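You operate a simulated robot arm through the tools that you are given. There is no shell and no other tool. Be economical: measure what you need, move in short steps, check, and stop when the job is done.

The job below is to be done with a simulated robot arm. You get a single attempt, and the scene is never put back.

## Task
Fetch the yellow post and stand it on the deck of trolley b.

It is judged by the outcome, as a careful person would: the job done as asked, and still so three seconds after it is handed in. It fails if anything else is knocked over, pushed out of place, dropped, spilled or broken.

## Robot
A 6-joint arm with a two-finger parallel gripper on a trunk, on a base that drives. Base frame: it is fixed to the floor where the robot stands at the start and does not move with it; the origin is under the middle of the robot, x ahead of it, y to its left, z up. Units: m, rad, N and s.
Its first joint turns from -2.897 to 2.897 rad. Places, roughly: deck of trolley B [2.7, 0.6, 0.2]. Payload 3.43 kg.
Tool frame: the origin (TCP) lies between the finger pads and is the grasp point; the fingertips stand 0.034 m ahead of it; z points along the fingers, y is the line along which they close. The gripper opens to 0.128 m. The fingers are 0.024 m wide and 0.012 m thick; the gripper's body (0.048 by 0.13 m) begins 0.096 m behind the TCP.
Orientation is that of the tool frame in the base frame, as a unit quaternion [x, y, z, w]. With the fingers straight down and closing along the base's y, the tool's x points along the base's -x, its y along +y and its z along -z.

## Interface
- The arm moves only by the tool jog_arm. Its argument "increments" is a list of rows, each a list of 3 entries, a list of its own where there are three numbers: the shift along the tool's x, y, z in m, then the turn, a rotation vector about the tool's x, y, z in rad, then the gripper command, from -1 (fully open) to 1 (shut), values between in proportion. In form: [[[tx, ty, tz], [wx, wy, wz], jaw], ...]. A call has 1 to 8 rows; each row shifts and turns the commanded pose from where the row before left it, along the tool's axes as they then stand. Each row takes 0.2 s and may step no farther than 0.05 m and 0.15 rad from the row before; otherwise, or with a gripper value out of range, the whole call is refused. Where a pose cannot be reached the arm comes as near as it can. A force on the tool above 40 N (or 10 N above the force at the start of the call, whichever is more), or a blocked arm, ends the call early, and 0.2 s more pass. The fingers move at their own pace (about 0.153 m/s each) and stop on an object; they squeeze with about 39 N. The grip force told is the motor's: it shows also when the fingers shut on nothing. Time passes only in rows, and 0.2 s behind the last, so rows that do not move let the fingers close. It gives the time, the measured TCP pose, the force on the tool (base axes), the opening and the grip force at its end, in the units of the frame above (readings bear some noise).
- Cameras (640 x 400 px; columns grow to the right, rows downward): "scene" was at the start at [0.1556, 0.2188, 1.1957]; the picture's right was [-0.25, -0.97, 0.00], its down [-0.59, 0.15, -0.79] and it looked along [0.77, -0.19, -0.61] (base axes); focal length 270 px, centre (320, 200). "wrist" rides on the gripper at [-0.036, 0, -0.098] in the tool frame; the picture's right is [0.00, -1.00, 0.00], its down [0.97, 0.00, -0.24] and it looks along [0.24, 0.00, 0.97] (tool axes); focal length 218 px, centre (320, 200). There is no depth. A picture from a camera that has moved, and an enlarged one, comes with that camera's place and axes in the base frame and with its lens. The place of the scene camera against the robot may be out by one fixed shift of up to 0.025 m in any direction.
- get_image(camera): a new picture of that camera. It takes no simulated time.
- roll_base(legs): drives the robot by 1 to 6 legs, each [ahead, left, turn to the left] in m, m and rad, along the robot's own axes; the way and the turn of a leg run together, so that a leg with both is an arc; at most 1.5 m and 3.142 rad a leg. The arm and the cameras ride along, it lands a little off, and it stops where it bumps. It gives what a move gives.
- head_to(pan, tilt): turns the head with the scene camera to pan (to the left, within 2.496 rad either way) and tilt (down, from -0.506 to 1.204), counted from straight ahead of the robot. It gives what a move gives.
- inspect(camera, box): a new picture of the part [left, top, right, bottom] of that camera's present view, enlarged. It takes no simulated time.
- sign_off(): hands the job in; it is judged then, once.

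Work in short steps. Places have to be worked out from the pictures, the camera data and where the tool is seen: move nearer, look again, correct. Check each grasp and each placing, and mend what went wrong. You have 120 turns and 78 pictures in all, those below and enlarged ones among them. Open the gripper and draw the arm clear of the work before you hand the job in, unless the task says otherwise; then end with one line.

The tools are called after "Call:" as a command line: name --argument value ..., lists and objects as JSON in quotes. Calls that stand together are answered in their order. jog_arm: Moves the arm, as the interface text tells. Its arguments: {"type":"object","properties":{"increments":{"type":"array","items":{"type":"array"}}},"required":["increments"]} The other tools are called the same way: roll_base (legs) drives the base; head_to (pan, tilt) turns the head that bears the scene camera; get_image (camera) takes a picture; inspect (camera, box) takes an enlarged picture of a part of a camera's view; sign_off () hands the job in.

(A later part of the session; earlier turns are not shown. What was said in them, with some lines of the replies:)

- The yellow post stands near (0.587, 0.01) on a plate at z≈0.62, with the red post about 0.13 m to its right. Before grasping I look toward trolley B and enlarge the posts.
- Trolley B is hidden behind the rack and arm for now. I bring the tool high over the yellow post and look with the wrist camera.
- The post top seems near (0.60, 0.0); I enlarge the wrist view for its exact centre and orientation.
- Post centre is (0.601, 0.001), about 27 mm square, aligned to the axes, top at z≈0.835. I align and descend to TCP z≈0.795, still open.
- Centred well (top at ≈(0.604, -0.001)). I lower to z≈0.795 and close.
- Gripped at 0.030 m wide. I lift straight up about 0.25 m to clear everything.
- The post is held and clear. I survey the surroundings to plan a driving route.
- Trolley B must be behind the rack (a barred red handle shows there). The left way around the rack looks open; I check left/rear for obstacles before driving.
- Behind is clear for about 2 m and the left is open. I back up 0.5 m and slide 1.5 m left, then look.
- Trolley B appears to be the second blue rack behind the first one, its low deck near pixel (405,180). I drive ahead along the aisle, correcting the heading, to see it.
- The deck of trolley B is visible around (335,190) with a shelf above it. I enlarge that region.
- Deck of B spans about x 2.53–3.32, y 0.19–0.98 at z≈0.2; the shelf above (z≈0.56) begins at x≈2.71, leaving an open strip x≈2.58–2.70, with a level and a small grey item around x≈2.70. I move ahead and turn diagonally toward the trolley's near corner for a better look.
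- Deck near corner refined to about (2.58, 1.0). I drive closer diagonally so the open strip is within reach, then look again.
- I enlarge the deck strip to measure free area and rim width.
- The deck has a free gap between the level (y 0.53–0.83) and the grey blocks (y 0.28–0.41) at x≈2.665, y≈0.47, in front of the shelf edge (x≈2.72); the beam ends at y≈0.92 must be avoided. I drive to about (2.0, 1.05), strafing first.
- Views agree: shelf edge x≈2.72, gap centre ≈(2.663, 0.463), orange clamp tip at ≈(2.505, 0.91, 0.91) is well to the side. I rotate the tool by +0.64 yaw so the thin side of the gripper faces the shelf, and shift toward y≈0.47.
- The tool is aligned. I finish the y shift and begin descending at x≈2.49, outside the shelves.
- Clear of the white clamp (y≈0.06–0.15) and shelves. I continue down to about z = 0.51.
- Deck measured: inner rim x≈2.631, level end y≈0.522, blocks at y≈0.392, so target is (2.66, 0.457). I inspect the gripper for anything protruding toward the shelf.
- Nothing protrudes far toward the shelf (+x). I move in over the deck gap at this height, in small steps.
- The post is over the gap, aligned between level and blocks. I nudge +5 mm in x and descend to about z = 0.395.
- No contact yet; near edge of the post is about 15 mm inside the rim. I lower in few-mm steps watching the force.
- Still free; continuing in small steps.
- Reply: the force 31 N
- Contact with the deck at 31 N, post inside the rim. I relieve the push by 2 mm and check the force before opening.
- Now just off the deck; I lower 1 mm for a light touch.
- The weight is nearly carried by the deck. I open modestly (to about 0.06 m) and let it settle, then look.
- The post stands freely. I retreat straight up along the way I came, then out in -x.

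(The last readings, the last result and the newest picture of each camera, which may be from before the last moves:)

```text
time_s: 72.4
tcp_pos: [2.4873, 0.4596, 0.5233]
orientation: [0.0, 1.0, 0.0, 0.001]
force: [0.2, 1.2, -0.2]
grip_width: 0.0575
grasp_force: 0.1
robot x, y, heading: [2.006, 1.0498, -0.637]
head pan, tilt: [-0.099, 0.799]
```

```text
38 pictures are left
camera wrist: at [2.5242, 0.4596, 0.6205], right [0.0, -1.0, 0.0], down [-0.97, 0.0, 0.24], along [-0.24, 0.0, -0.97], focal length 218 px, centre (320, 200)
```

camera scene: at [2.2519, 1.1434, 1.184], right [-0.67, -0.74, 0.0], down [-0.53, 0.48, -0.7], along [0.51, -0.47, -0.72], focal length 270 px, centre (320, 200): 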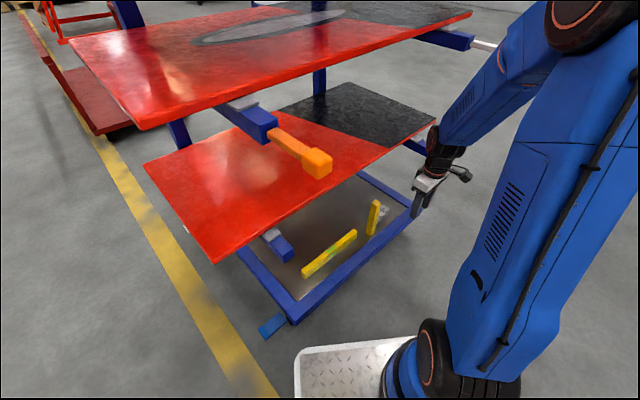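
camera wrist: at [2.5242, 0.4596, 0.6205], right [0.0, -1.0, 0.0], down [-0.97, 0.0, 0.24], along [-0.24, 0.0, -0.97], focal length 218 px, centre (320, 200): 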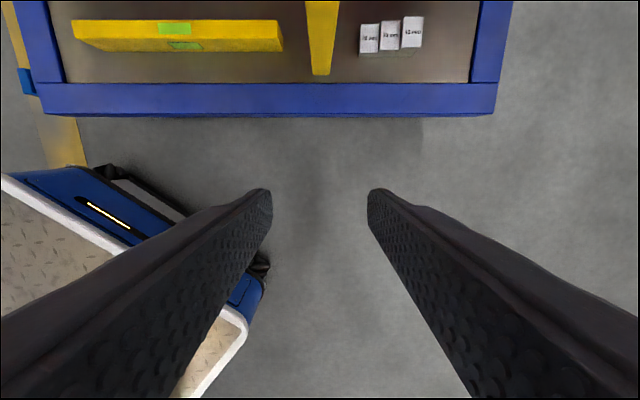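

The post stands upright on the deck, with the level and blocks undisturbed. I open the gripper fully and raise the arm a little, clear of the trolley.

Call:
jog_arm --increments '[[[0.03, 0, -0.04], [0, 0, 0], -1], [[0, 0, -0.045], [0, 0, 0], -1], [[0, 0, -0.045], [0, 0, 0], -1], [[0, 0, -0.045], [0, 0, 0], -1], [[0, 0, -0.045], [0, 0, 0], -1], [[0, 0, 0], [0, 0, 0], -1]]'

Call:
inspect --camera "scene" --box '[270, 130, 470, 300]'

```text
time_s: 73.8
tcp_pos: [2.46, 0.4613, 0.7422]
orientation: [0.001, 1.0, -0.001, 0.002]
force: [-0.4, 0.5, 0.8]
grip_width: 0.128
grasp_force: 0.1
robot x, y, heading: [2.005, 1.0482, -0.642]
head pan, tilt: [-0.099, 0.799]
```

```text
2.35 times, centred on (370, 215) of scene
camera zoom: at [2.2517, 1.1432, 1.184], right [-0.68, -0.74, 0.0], down [-0.53, 0.48, -0.7], along [0.51, -0.47, -0.72], focal length 636 px, centre (202, 165)
```

zoom: 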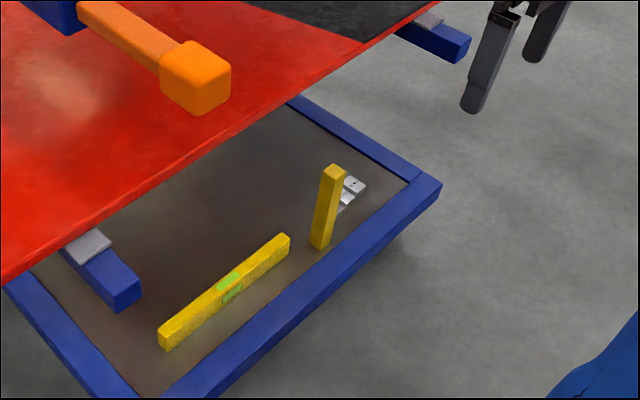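

The post stands upright and steady on trolley B's deck, the gripper is open and the arm is clear. I hand in.

Call:
sign_off

```text
The job is handed in.
```

The yellow post is standing upright on the deck of trolley B, between the level and the grey blocks. Nothing else was disturbed in the last pictures, and the arm is clear with the gripper open.
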